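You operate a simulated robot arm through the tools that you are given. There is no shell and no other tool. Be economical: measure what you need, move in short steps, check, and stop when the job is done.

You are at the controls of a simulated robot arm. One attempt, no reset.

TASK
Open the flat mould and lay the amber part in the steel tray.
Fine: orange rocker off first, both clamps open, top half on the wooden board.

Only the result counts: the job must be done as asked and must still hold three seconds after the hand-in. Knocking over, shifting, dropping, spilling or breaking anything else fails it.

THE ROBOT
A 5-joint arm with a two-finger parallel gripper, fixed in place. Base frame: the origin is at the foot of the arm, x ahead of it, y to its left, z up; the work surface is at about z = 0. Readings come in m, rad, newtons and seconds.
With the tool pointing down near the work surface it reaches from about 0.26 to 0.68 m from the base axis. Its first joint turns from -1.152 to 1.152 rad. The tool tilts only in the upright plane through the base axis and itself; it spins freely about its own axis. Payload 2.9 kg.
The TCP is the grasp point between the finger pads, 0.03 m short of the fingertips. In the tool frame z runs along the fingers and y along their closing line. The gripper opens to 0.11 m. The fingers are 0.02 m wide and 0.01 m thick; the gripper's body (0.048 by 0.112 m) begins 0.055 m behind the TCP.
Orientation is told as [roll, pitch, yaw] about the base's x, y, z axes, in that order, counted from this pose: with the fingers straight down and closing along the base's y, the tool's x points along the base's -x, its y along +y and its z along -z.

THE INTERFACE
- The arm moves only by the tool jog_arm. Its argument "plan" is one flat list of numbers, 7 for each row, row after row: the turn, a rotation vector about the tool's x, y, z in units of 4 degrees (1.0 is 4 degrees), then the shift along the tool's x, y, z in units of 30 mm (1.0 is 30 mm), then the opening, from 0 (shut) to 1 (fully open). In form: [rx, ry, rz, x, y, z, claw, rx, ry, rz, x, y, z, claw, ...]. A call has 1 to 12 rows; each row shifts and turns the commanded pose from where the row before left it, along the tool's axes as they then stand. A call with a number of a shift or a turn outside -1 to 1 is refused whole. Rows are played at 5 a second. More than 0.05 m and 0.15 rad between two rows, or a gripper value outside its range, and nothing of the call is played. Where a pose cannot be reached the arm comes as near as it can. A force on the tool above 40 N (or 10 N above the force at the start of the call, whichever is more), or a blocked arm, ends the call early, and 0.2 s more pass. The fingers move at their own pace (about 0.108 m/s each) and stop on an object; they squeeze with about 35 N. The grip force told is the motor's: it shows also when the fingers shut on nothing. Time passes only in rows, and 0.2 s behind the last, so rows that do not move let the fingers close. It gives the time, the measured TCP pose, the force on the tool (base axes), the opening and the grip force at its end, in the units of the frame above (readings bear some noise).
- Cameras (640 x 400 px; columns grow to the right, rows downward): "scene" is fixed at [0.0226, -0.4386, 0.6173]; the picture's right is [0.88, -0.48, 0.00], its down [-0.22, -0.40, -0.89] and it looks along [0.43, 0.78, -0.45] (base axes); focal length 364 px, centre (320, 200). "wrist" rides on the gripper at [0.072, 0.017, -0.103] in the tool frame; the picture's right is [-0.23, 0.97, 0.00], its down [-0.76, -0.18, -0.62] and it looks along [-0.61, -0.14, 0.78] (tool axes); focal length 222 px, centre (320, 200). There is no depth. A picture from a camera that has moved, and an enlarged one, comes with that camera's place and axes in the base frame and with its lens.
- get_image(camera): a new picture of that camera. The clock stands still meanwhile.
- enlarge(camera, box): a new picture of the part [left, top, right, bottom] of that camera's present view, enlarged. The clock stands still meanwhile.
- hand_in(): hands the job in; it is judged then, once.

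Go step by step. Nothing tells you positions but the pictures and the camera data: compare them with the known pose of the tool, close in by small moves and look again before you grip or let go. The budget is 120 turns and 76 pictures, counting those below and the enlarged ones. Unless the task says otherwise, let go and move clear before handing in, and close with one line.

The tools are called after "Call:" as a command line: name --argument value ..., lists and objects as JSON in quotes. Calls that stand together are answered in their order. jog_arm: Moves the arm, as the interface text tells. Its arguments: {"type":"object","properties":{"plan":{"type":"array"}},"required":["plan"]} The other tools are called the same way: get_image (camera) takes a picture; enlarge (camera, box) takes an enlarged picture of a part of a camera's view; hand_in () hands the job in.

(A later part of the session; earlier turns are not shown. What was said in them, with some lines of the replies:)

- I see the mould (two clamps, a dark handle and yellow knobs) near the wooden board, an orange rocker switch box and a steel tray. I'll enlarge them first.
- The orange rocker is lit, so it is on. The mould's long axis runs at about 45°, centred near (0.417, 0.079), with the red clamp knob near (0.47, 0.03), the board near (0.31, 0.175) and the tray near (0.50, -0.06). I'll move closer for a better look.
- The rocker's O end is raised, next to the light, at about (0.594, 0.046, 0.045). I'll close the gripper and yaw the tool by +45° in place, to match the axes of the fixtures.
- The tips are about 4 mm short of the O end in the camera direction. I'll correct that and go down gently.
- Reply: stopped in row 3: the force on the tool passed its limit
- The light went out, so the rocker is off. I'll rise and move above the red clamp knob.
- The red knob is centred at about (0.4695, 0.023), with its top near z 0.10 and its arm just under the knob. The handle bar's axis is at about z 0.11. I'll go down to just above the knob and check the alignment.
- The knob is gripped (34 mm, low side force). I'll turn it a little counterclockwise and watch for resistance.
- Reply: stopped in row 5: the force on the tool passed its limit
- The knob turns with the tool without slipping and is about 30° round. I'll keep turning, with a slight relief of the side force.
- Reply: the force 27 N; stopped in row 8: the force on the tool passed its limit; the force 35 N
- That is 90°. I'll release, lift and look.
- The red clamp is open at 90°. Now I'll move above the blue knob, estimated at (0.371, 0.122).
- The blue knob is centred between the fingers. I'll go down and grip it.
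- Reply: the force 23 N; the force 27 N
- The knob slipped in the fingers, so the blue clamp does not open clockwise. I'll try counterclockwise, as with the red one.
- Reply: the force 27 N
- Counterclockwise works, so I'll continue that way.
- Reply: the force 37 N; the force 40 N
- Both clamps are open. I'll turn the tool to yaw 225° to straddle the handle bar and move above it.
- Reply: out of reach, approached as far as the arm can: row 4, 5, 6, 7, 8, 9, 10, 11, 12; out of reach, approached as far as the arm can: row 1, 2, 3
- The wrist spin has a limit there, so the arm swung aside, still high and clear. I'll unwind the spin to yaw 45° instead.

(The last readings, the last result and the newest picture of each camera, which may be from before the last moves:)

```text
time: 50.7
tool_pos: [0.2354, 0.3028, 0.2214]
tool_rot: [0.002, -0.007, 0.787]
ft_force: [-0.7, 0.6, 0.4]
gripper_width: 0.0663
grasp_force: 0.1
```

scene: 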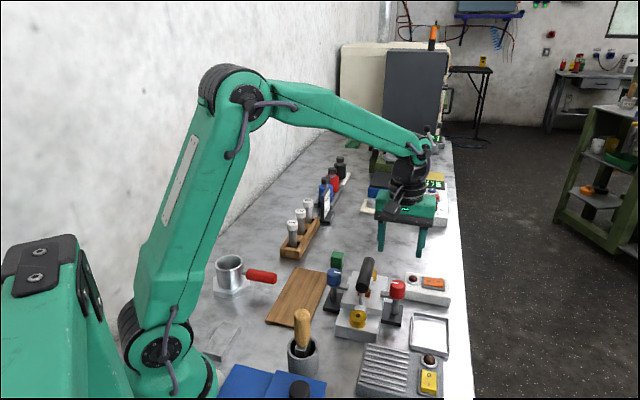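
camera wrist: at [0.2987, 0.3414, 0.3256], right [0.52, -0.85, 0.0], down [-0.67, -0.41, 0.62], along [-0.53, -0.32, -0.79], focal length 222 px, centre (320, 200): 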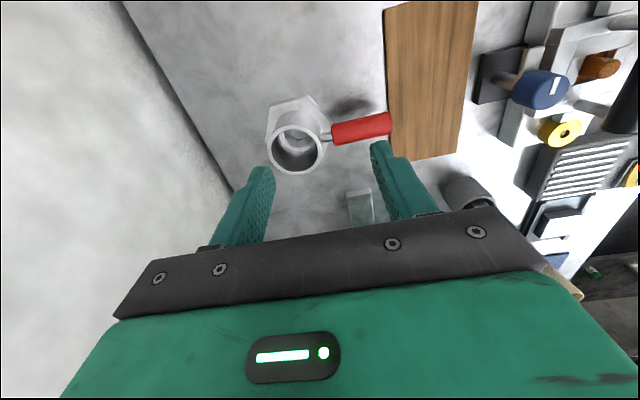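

Call:
jog_arm --plan '[0, 0, 0, 0.107, -0.978, 0, 0.6, 0, 0, 0, 0.107, -0.978, 0, 0.6, 0, 0, 0, 0.107, -0.978, 0, 0.6, 0, 0, 0, 0.107, -0.978, 0, 0.6, 0, 0, 0, 0.107, -0.978, 0, 0.6, 0, 0, 0, 0.107, -0.978, 0, 0.6, 0, 0, 0, 0.107, -0.978, 0, 0.6, 0, 0, 0, 0.107, -0.978, 0, 0.6, 0, 0, 0, 0.107, -0.978, 0, 0.6, 0, 0, 0, 0.107, -0.978, 0, 0.6, 0, 0, 0, 0, 0, 0, 0.6]'

Call:
get_image --camera "wrist"

```text
time: 53.1
tool_pos: [0.4189, 0.074, 0.224]
tool_rot: [-0.009, -0.009, 0.789]
ft_force: [0.1, 0.4, 0.1]
gripper_width: 0.066
grasp_force: 0.0
```

```text
37 pictures are left
camera wrist: at [0.3557, 0.0338, 0.325], right [-0.53, 0.85, 0.0], down [0.66, 0.41, 0.63], along [0.54, 0.33, -0.78], focal length 222 px, centre (320, 200)
```

wrist: 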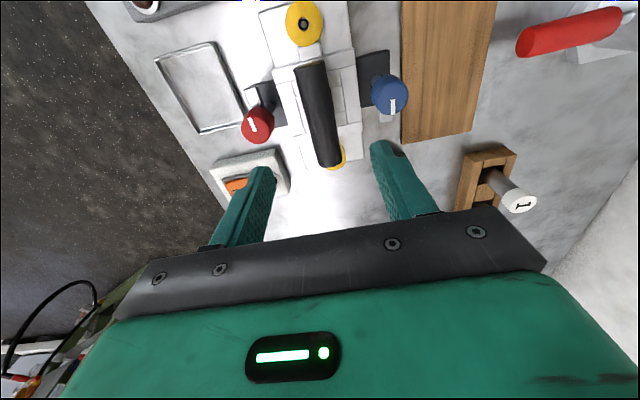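

The bar is centred between the fingers. I'll go down and close on it.

Call:
jog_arm --plan '[0, 0, 0, -0.1, 0.03, 0.9, 0.5, 0, 0, 0, 0, 0, 0.9, 0.5, 0, 0, 0, 0, 0, 0.9, 0.5, 0, 0, 0, 0, 0, 0.6, 0.5, 0, 0, 0, 0, 0, 0.4, 0.5, 0, 0, 0, 0, 0, 0, 0.5]'

Call:
get_image --camera "wrist"

Call:
enlarge --camera "scene" --box '[320, 220, 430, 320]'

```text
time: 54.5
tool_pos: [0.4207, 0.0755, 0.1131]
tool_rot: [-0.007, -0.012, 0.79]
ft_force: [-0.5, -0.3, 0.6]
gripper_width: 0.055
grasp_force: 0.0
```

```text
36 pictures are left
camera wrist: at [0.357, 0.0359, 0.2153], right [-0.53, 0.85, 0.0], down [0.66, 0.41, 0.63], along [0.54, 0.33, -0.78], focal length 222 px, centre (320, 200)
```

wrist: 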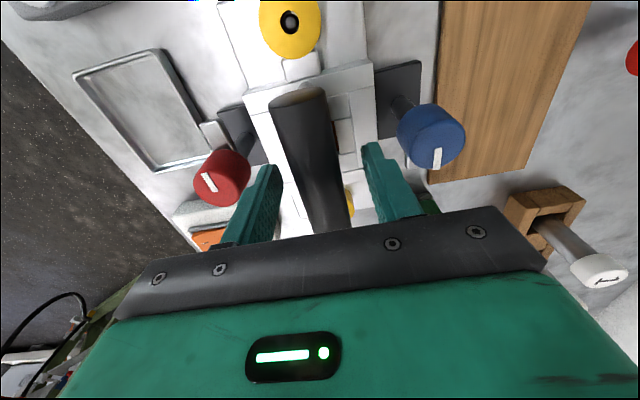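

```text
4.00 times, centred on (375, 270) of scene
camera zoom: at [0.0226, -0.4386, 0.6173], right [0.88, -0.48, 0.0], down [-0.22, -0.4, -0.89], along [0.43, 0.78, -0.45], focal length 1455 px, centre (100, -80)
```

zoom: 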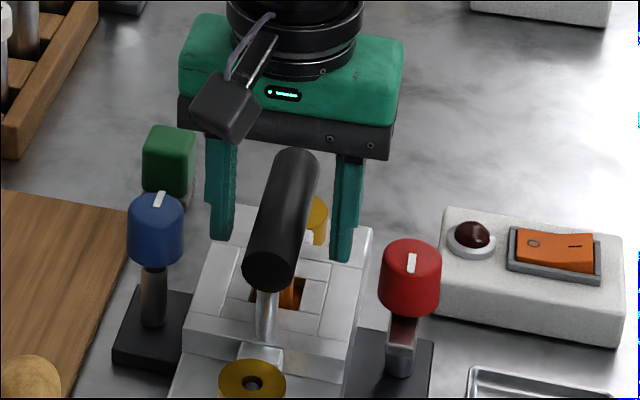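

Call:
jog_arm --plan '[0, 0, 0, 0, 0, 0.05, 0.2, 0, 0, 0, 0, 0, 0, 0.1, 0, 0, 0, 0, 0, 0, 0.1, 0, 0, 0, 0, 0, 0, 0.1]'

```text
time: 55.5
tool_pos: [0.422, 0.0754, 0.1127]
tool_rot: [-0.01, -0.011, 0.79]
ft_force: [-2.1, -1.3, 16.7]
gripper_width: 0.0269
grasp_force: 34.7
```

The bar is gripped (27 mm). I'll lift slowly and check.

Call:
jog_arm --plan '[0, 0, 0, 0, 0, -0.2, 0.1, 0, 0, 0, 0, 0, -0.3, 0.1, 0, 0, 0, 0, 0, -0.4, 0.1, 0, 0, 0, 0, 0, -0.4, 0.1]'

Call:
enlarge --camera "scene" --box '[320, 220, 430, 320]'

```text
time: 56.5
tool_pos: [0.4218, 0.0759, 0.1513]
tool_rot: [-0.008, -0.009, 0.791]
ft_force: [-0.1, -0.6, -4.7]
gripper_width: 0.0267
grasp_force: 35.2
```

```text
4.00 times, centred on (375, 270) of scene
camera zoom: at [0.0226, -0.4386, 0.6173], right [0.88, -0.48, 0.0], down [-0.22, -0.4, -0.89], along [0.43, 0.78, -0.45], focal length 1455 px, centre (100, -80)
```

zoom: 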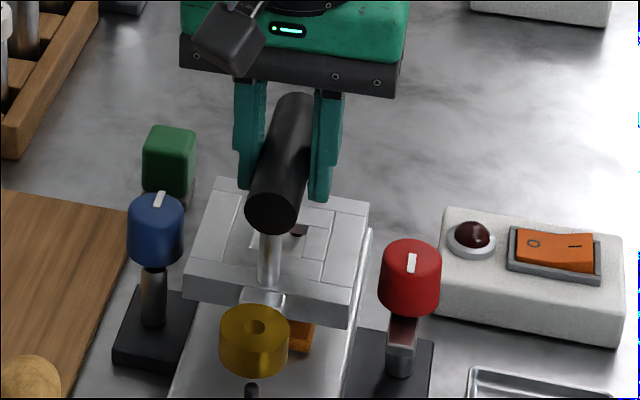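

The top half is free and the gold bushings come with it. I'll raise it well above the knobs.

Call:
jog_arm --plan '[0, 0, 0, 0, 0, -0.6, 0.1, 0, 0, 0, 0, 0, -0.6, 0.1, 0, 0, 0, 0, 0, -0.6, 0.1, 0, 0, 0, 0, 0, -0.6, 0.1, 0, 0, 0, 0, 0, -0.6, 0.1, 0, 0, 0, 0, 0, 0, 0.1]'

Call:
get_image --camera "scene"

Call:
get_image --camera "wrist"

```text
time: 57.9
tool_pos: [0.4204, 0.0753, 0.2405]
tool_rot: [-0.007, -0.009, 0.791]
ft_force: [0.6, -0.4, -4.8]
gripper_width: 0.0268
grasp_force: 34.5
```

```text
33 pictures are left
```

scene: 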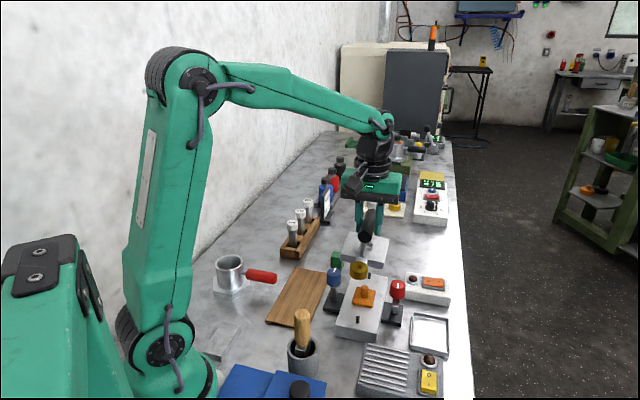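

```text
32 pictures are left
camera wrist: at [0.3567, 0.0365, 0.3428], right [-0.53, 0.85, 0.0], down [0.66, 0.41, 0.63], along [0.54, 0.33, -0.78], focal length 222 px, centre (320, 200)
```

wrist: 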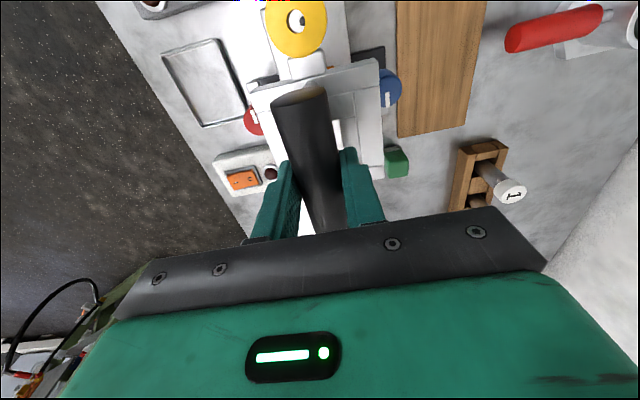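

The top half hangs level and the amber part stayed in the base. The board's centre is at about (0.315, 0.178), aligned at 45°; I'll carry the top half above it.

Call:
jog_arm --plan '[0, 0, 0, 0.019, 0.615, 0, 0.1, 0, 0, 0, 0.019, 0.615, 0, 0.1, 0, 0, 0, 0.019, 0.615, 0, 0.1, 0, 0, 0, 0.019, 0.615, 0, 0.1, 0, 0, 0, 0.019, 0.615, 0, 0.1, 0, 0, 0, 0.019, 0.615, 0, 0.1, 0, 0, 0, 0.019, 0.615, 0, 0.1, 0, 0, 0, 0.019, 0.615, 0, 0.1, 0, 0, 0, 0, 0, 0.6, 0.1, 0, 0, 0, 0, 0, 0.6, 0.1, 0, 0, 0, 0, 0, 0, 0.1]'

Call:
enlarge --camera "scene" --box '[210, 210, 390, 340]'

Call:
get_image --camera "wrist"

```text
time: 60.3
tool_pos: [0.3134, 0.1775, 0.2018]
tool_rot: [-0.003, -0.012, 0.786]
ft_force: [-0.6, 0.2, -4.6]
gripper_width: 0.027
grasp_force: 35.0
```

```text
3.08 times, centred on (300, 275) of scene
camera zoom: at [0.0226, -0.4386, 0.6173], right [0.88, -0.48, 0.0], down [-0.22, -0.4, -0.89], along [0.43, 0.78, -0.45], focal length 1119 px, centre (382, -31)
```

zoom: 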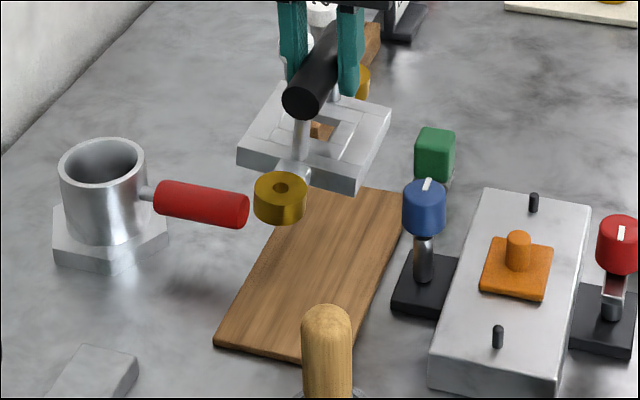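

```text
30 pictures are left
camera wrist: at [0.2501, 0.1358, 0.3046], right [-0.53, 0.85, 0.0], down [0.66, 0.41, 0.63], along [0.54, 0.33, -0.78], focal length 222 px, centre (320, 200)
```

wrist: 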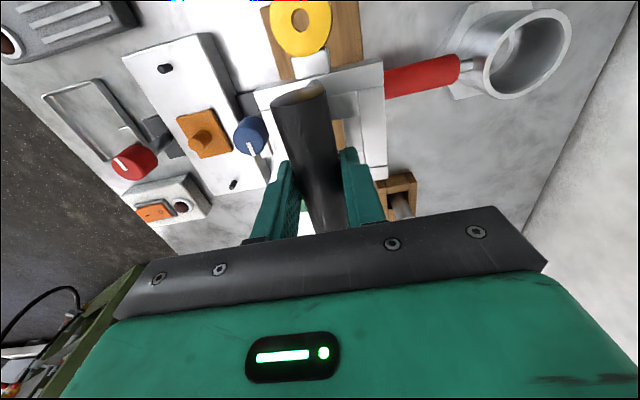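

Clearances to the red pot handle and the blue knob look sufficient, at 1 cm or more. I'll descend most of the way and check.

Call:
jog_arm --plan '[0, 0, 0, 0, 0, 0.5, 0.1, 0, 0, 0, 0, 0, 0.5, 0.1, 0, 0, 0, 0, 0, 0.5, 0.1, 0, 0, 0, 0, 0, 0.5, 0.1, 0, 0, 0, 0, 0, 0.5, 0.1, 0, 0, 0, 0, 0, 0.5, 0.1, 0, 0, 0, 0, 0, 0, 0.1]'

Call:
enlarge --camera "scene" --box '[210, 210, 390, 340]'

Call:
get_image --camera "wrist"

```text
time: 61.9
tool_pos: [0.3136, 0.1779, 0.1138]
tool_rot: [-0.004, -0.011, 0.788]
ft_force: [0.6, 0.4, -4.4]
gripper_width: 0.0272
grasp_force: 35.3
```

```text
3.08 times, centred on (300, 275) of scene
camera zoom: at [0.0226, -0.4386, 0.6173], right [0.88, -0.48, 0.0], down [-0.22, -0.4, -0.89], along [0.43, 0.78, -0.45], focal length 1119 px, centre (382, -31)
```

zoom: 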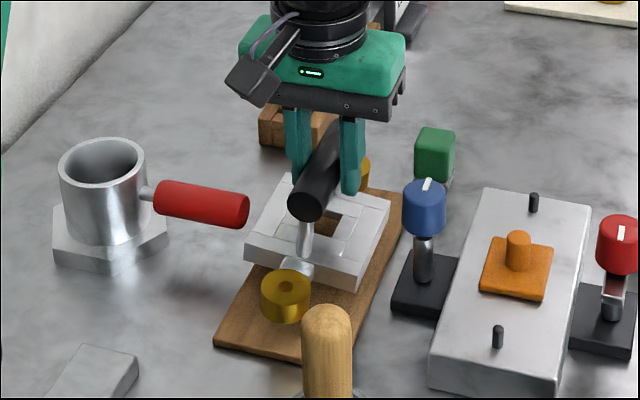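

```text
28 pictures are left
camera wrist: at [0.251, 0.1374, 0.2148], right [-0.53, 0.85, 0.0], down [0.66, 0.41, 0.63], along [0.54, 0.33, -0.78], focal length 222 px, centre (320, 200)
```

wrist: 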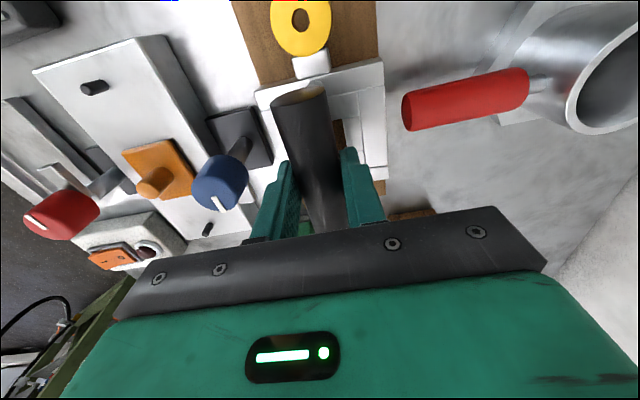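

Clear on both sides. I'll lower in small steps until contact.

Call:
jog_arm --plan '[0, 0, 0, 0, 0, 0.2, 0.1, 0, 0, 0, 0, 0, 0.15, 0.1, 0, 0, 0, 0, 0, 0.1, 0.1, 0, 0, 0, 0, 0, 0.1, 0.1, 0, 0, 0, 0, 0, 0.1, 0.1, 0, 0, 0, 0, 0, 0.1, 0.1, 0, 0, 0, 0, 0, 0.1, 0.1]'

```text
time: 63.5
tool_pos: [0.3146, 0.1771, 0.0866]
tool_rot: [-0.004, -0.012, 0.789]
ft_force: [-1.9, 0.8, 7.5]
gripper_width: 0.0268
grasp_force: 34.9
```

Call:
jog_arm --plan '[0, 0, 0, 0, 0, 0.04, 0.1, 0, 0, 0, 0, 0, 0, 0.1]'

Call:
enlarge --camera "scene" --box '[250, 240, 350, 330]'

```text
time: 64.1
tool_pos: [0.3159, 0.177, 0.0873]
tool_rot: [-0.003, -0.011, 0.787]
ft_force: [-3.0, -9.7, 25.7]
gripper_width: 0.0269
grasp_force: 35.1
```

```text
4.44 times, centred on (300, 285) of scene
camera zoom: at [0.0225, -0.4387, 0.6172], right [0.88, -0.48, 0.0], down [-0.22, -0.4, -0.89], along [0.43, 0.78, -0.45], focal length 1617 px, centre (409, -178)
```

zoom: 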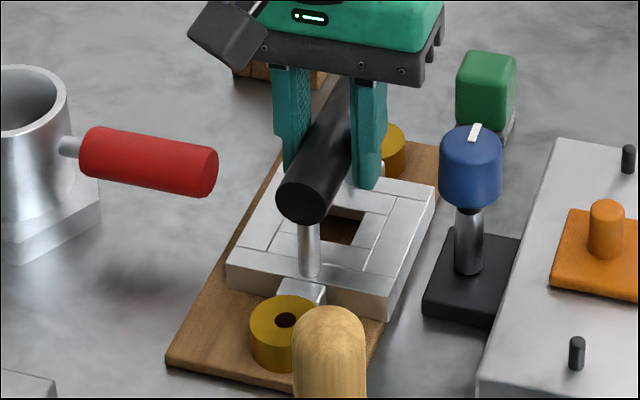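

It rests on the board. I'll release it and rise.

Call:
jog_arm --plan '[0, 0, 0, 0, 0, -0.03, 0.15, 0, 0, 0, 0, 0, 0, 0.35, 0, 0, 0, 0, 0, 0, 0.5, 0, 0, 0, 0, 0, 0, 0.5, 0, 0, 0, 0, 0, -0.5, 0.5, 0, 0, 0, 0, 0, -1, 0.5, 0, 0, 0, 0, 0, -1, 0.5, 0, 0, 0, 0, 0, -1, 0.5, 0, 0, 0, 0, 0, -0.5, 0.5]'

Call:
enlarge --camera "scene" --box '[240, 230, 460, 370]'

```text
time: 66.1
tool_pos: [0.3142, 0.1762, 0.2078]
tool_rot: [-0.003, -0.01, 0.789]
ft_force: [0.3, 0.0, 0.1]
gripper_width: 0.0551
grasp_force: 0.0
```

```text
2.86 times, centred on (350, 300) of scene
camera zoom: at [0.0226, -0.4386, 0.6173], right [0.88, -0.48, 0.0], down [-0.22, -0.4, -0.89], along [0.43, 0.78, -0.45], focal length 1039 px, centre (234, -86)
```

zoom: 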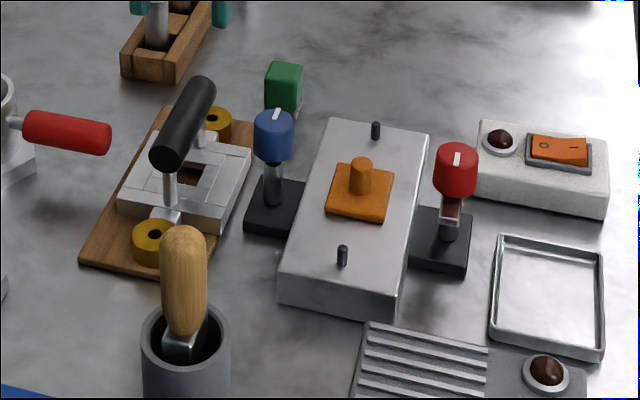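

The top half sits well on the board and the bare base shows the amber part with its peg, near (0.419, 0.072). I'll move above it.

Call:
jog_arm --plan '[0, 0, 0, 0, -0.983, 0, 0.5, 0, 0, 0, 0, -0.983, 0, 0.5, 0, 0, 0, 0, -0.983, 0, 0.5, 0, 0, 0, 0, -0.983, 0, 0.5, 0, 0, 0, 0, -0.983, 0, 0.5, 0, 0, 0, 0, 0, 1, 0.5, 0, 0, 0, 0, 0, 1, 0.5, 0, 0, 0, 0, 0, 0, 0.5]'

Call:
enlarge --camera "wrist" --box '[220, 60, 440, 210]'

Call:
enlarge --camera "scene" --box '[320, 220, 430, 330]'

```text
time: 67.9
tool_pos: [0.4175, 0.0729, 0.1476]
tool_rot: [-0.007, -0.009, 0.788]
ft_force: [0.6, -0.4, 0.0]
gripper_width: 0.0553
grasp_force: 0.0
```

```text
2.67 times, centred on (330, 135) of wrist
camera zoom: at [0.3541, 0.0331, 0.2494], right [-0.53, 0.85, 0.0], down [0.66, 0.41, 0.63], along [0.54, 0.33, -0.78], focal length 592 px, centre (293, 373)
```

zoom: 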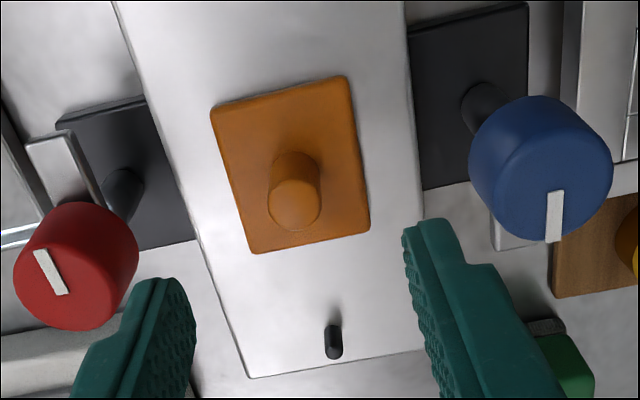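

```text
3.64 times, centred on (375, 275) of scene
camera zoom: at [0.0226, -0.4386, 0.6173], right [0.88, -0.48, 0.0], down [-0.22, -0.4, -0.89], along [0.43, 0.78, -0.45], focal length 1323 px, centre (120, -73)
```

zoom: 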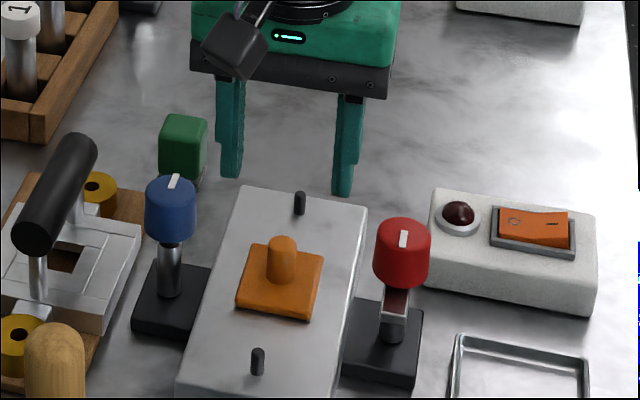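

The peg is centred. I'll go down and grip it just above its plate.

Call:
jog_arm --plan '[0, 0, 0, 0, 0, 0.8, 0.5, 0, 0, 0, 0, 0, 0.7, 0.5, 0, 0, 0, 0, 0, 0.3, 0.5, 0, 0, 0, 0, 0, 0.15, 0.5, 0, 0, 0, 0, 0, 0, 0.3, 0, 0, 0, 0, 0, 0, 0, 0, 0, 0, 0, 0, 0, 0, 0, 0, 0, 0, 0, 0, 0]'

Call:
enlarge --camera "scene" --box '[345, 250, 415, 320]'

Call:
enlarge --camera "wrist" --box '[220, 60, 440, 210]'

```text
time: 69.7
tool_pos: [0.42, 0.074, 0.0902]
tool_rot: [-0.006, -0.011, 0.789]
ft_force: [-0.8, 0.9, -0.1]
gripper_width: 0.0159
grasp_force: 35.2
```

```text
5.71 times, centred on (380, 285) of scene
camera zoom: at [0.0226, -0.4386, 0.6173], right [0.88, -0.48, 0.0], down [-0.22, -0.4, -0.89], along [0.43, 0.78, -0.45], focal length 2079 px, centre (-23, -286)
```

zoom: 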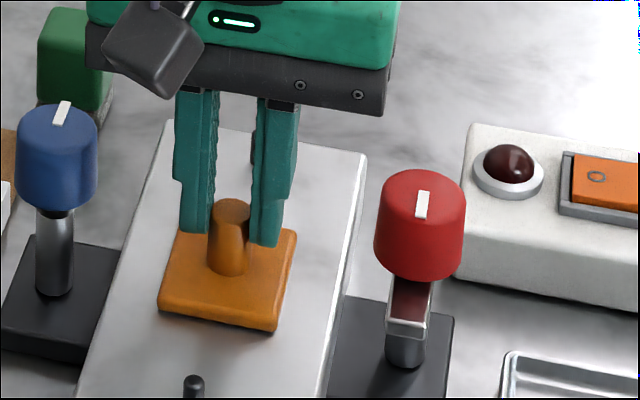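

```text
2.67 times, centred on (330, 135) of wrist
camera zoom: at [0.3555, 0.0341, 0.1912], right [-0.53, 0.85, 0.0], down [0.66, 0.41, 0.63], along [0.54, 0.33, -0.78], focal length 592 px, centre (293, 373)
```

zoom: 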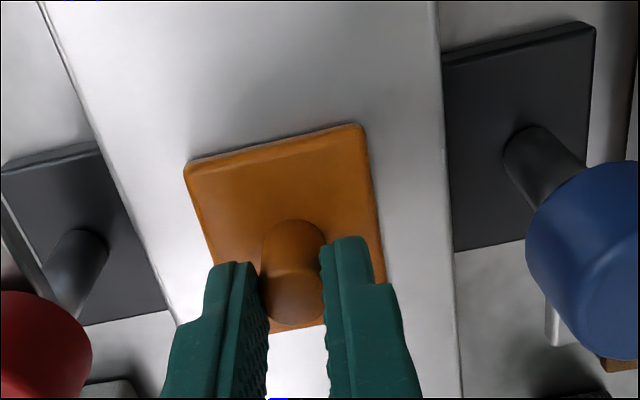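

Call:
jog_arm --plan '[0, 0, 0, 0, 0, -0.3, 0, 0, 0, 0, 0, 0, -0.4, 0, 0, 0, 0, 0, 0, -0.6, 0, 0, 0, 0, 0, 0, -0.7, 0, 0, 0, 0, 0, 0, -0.7, 0, 0, 0, 0, 0, 0, -0.7, 0, 0, 0, 0, 0, 0, 0, 0]'

Call:
get_image --camera "scene"

Call:
get_image --camera "wrist"

```text
time: 71.3
tool_pos: [0.42, 0.0725, 0.1906]
tool_rot: [-0.007, -0.011, 0.787]
ft_force: [0.4, -0.1, 0.1]
gripper_width: 0.0159
grasp_force: 35.6
```

```text
21 pictures are left
```

scene: 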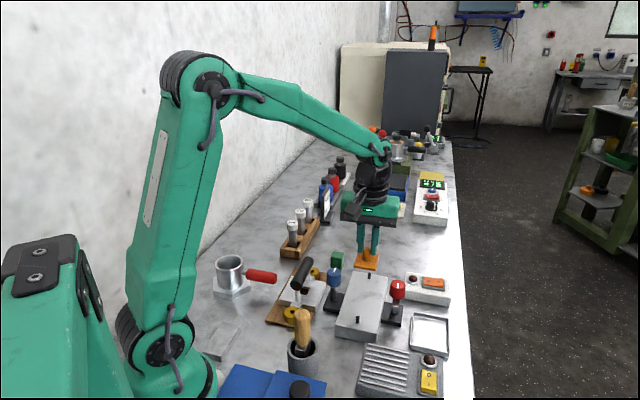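

```text
20 pictures are left
camera wrist: at [0.355, 0.0333, 0.2943], right [-0.53, 0.85, 0.0], down [0.66, 0.41, 0.63], along [0.54, 0.33, -0.78], focal length 222 px, centre (320, 200)
```

wrist: 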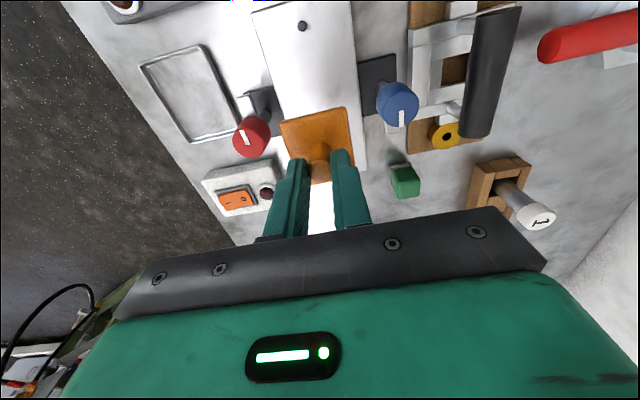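

The part is held. The tray's centre is at about (0.502, -0.058), aligned at 45°. I'll carry the part over it and lower it to just above.

Call:
jog_arm --plan '[0, 0, 0, 0.19, -0.834, 0, 0, 0, 0, 0, 0.19, -0.834, 0, 0, 0, 0, 0, 0.19, -0.834, 0, 0, 0, 0, 0, 0.19, -0.834, 0, 0, 0, 0, 0, 0.19, -0.834, 0, 0, 0, 0, 0, 0.19, -0.834, 0, 0, 0, 0, 0, 0, 0, 0.9, 0, 0, 0, 0, 0, 0, 0.9, 0, 0, 0, 0, 0, 0, 0.9, 0, 0, 0, 0, 0, 0, 0.6, 0, 0, 0, 0, 0, 0, 0, 0]'

Call:
enlarge --camera "scene" --box '[370, 260, 470, 370]'

Call:
enlarge --camera "wrist" --box '[200, 20, 460, 210]'

```text
time: 73.7
tool_pos: [0.5016, -0.0548, 0.0934]
tool_rot: [-0.009, -0.006, 0.789]
ft_force: [0.4, -0.7, -0.7]
gripper_width: 0.0161
grasp_force: 34.8
```

```text
3.64 times, centred on (420, 315) of scene
camera zoom: at [0.0226, -0.4386, 0.6172], right [0.88, -0.48, 0.0], down [-0.22, -0.4, -0.89], along [0.43, 0.78, -0.45], focal length 1323 px, centre (-44, -218)
```

zoom: 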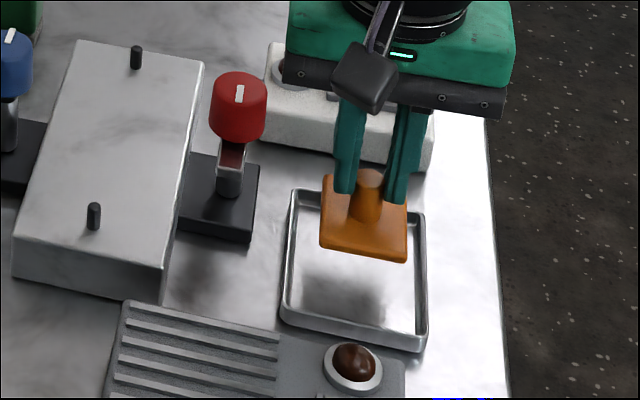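

```text
2.11 times, centred on (330, 115) of wrist
camera zoom: at [0.4377, -0.0954, 0.1963], right [-0.53, 0.85, -0.01], down [0.66, 0.42, 0.63], along [0.54, 0.33, -0.78], focal length 468 px, centre (299, 379)
```

zoom: 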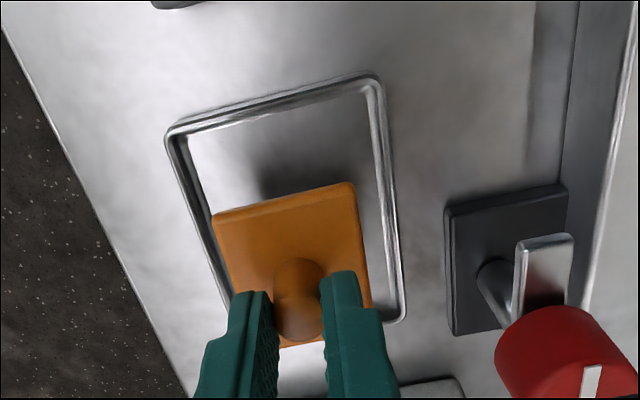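

The part is centred over the tray. I'll lower it gently to the floor.

Call:
jog_arm --plan '[0, 0, 0, 0, 0, 0.4, 0, 0, 0, 0, 0, 0, 0.4, 0, 0, 0, 0, 0, 0, 0.3, 0, 0, 0, 0, 0, 0, 0.08, 0, 0, 0, 0, 0, 0, 0.07, 0, 0, 0, 0, 0, 0, 0, 0]'

Call:
enlarge --camera "scene" --box '[370, 260, 470, 370]'

```text
time: 75.1
tool_pos: [0.5029, -0.0578, 0.0583]
tool_rot: [-0.01, -0.008, 0.789]
ft_force: [-6.9, 2.0, 16.0]
gripper_width: 0.0159
grasp_force: 34.9
```

```text
3.64 times, centred on (420, 315) of scene
camera zoom: at [0.0225, -0.4386, 0.6173], right [0.88, -0.48, 0.0], down [-0.22, -0.4, -0.89], along [0.43, 0.78, -0.45], focal length 1323 px, centre (-44, -218)
```

zoom: 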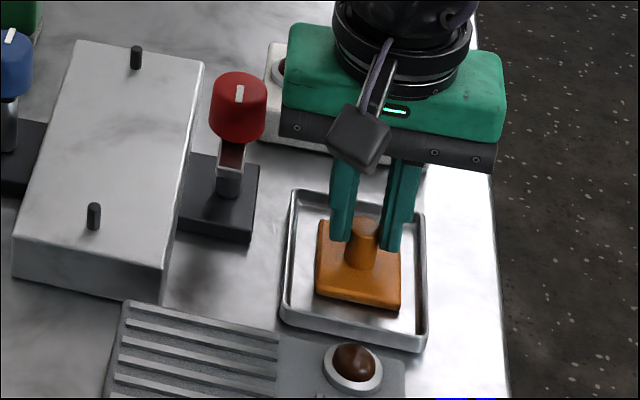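

It touches the tray floor. I'll ease off, release and rise.

Call:
jog_arm --plan '[0, 0, 0, 0, 0, -0.03, 0.1, 0, 0, 0, 0, 0, 0, 0.3, 0, 0, 0, 0, 0, 0, 0.35, 0, 0, 0, 0, 0, 0, 0.35, 0, 0, 0, 0, 0, -0.5, 0.35, 0, 0, 0, 0, 0, -1, 0.35, 0, 0, 0, 0, 0, -1, 0.35, 0, 0, 0, 0, 0, -1, 0.35, 0, 0, 0, 0, 0, -1, 0.35, 0, 0, 0, 0, 0, 0, 0.35]'

Call:
get_image --camera "scene"

Call:
enlarge --camera "scene" --box '[240, 230, 460, 370]'

Call:
get_image --camera "wrist"

```text
time: 77.3
tool_pos: [0.4994, -0.0558, 0.1925]
tool_rot: [-0.01, -0.007, 0.788]
ft_force: [0.5, -0.2, -0.3]
gripper_width: 0.0386
grasp_force: 0.0
```

```text
16 pictures are left
```

scene: 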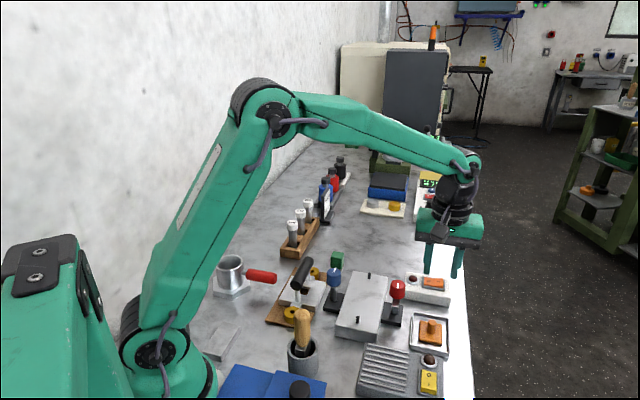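

```text
2.86 times, centred on (350, 300) of scene
camera zoom: at [0.0226, -0.4386, 0.6173], right [0.88, -0.48, 0.0], down [-0.22, -0.4, -0.89], along [0.43, 0.78, -0.45], focal length 1039 px, centre (234, -86)
```

zoom: 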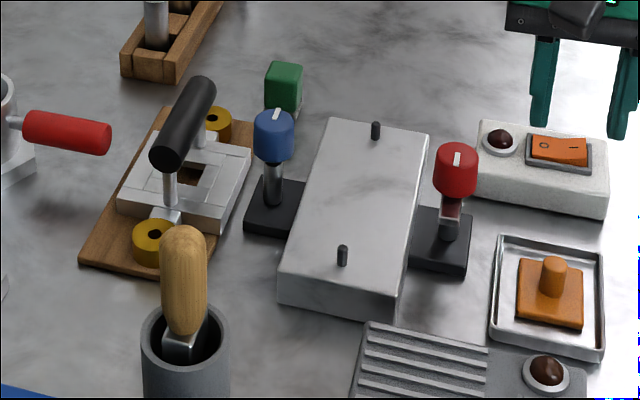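

```text
14 pictures are left
camera wrist: at [0.4355, -0.0954, 0.2952], right [-0.53, 0.85, -0.01], down [0.66, 0.42, 0.63], along [0.54, 0.33, -0.78], focal length 222 px, centre (320, 200)
```

wrist: 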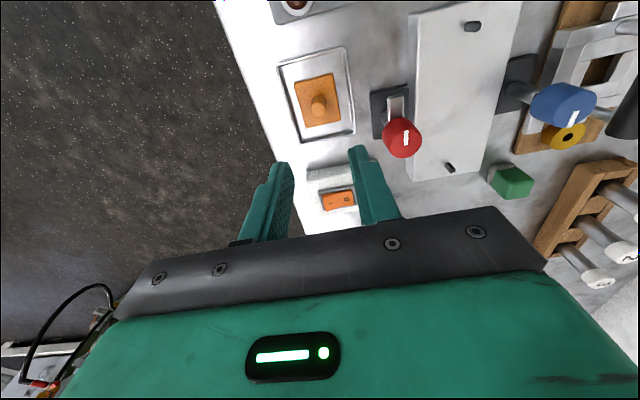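

The amber part lies in the tray, the top half is on the board, both clamps are open and the orange rocker is off with its light out. Nothing else has moved and the gripper is clear, so I'm handing in.

Call:
hand_in

```text
The job is handed in.
```

The mould is open and the amber part lies in the steel tray; the orange rocker was switched off first, both clamps are open, the top half is on the wooden board, and the job is handed in.
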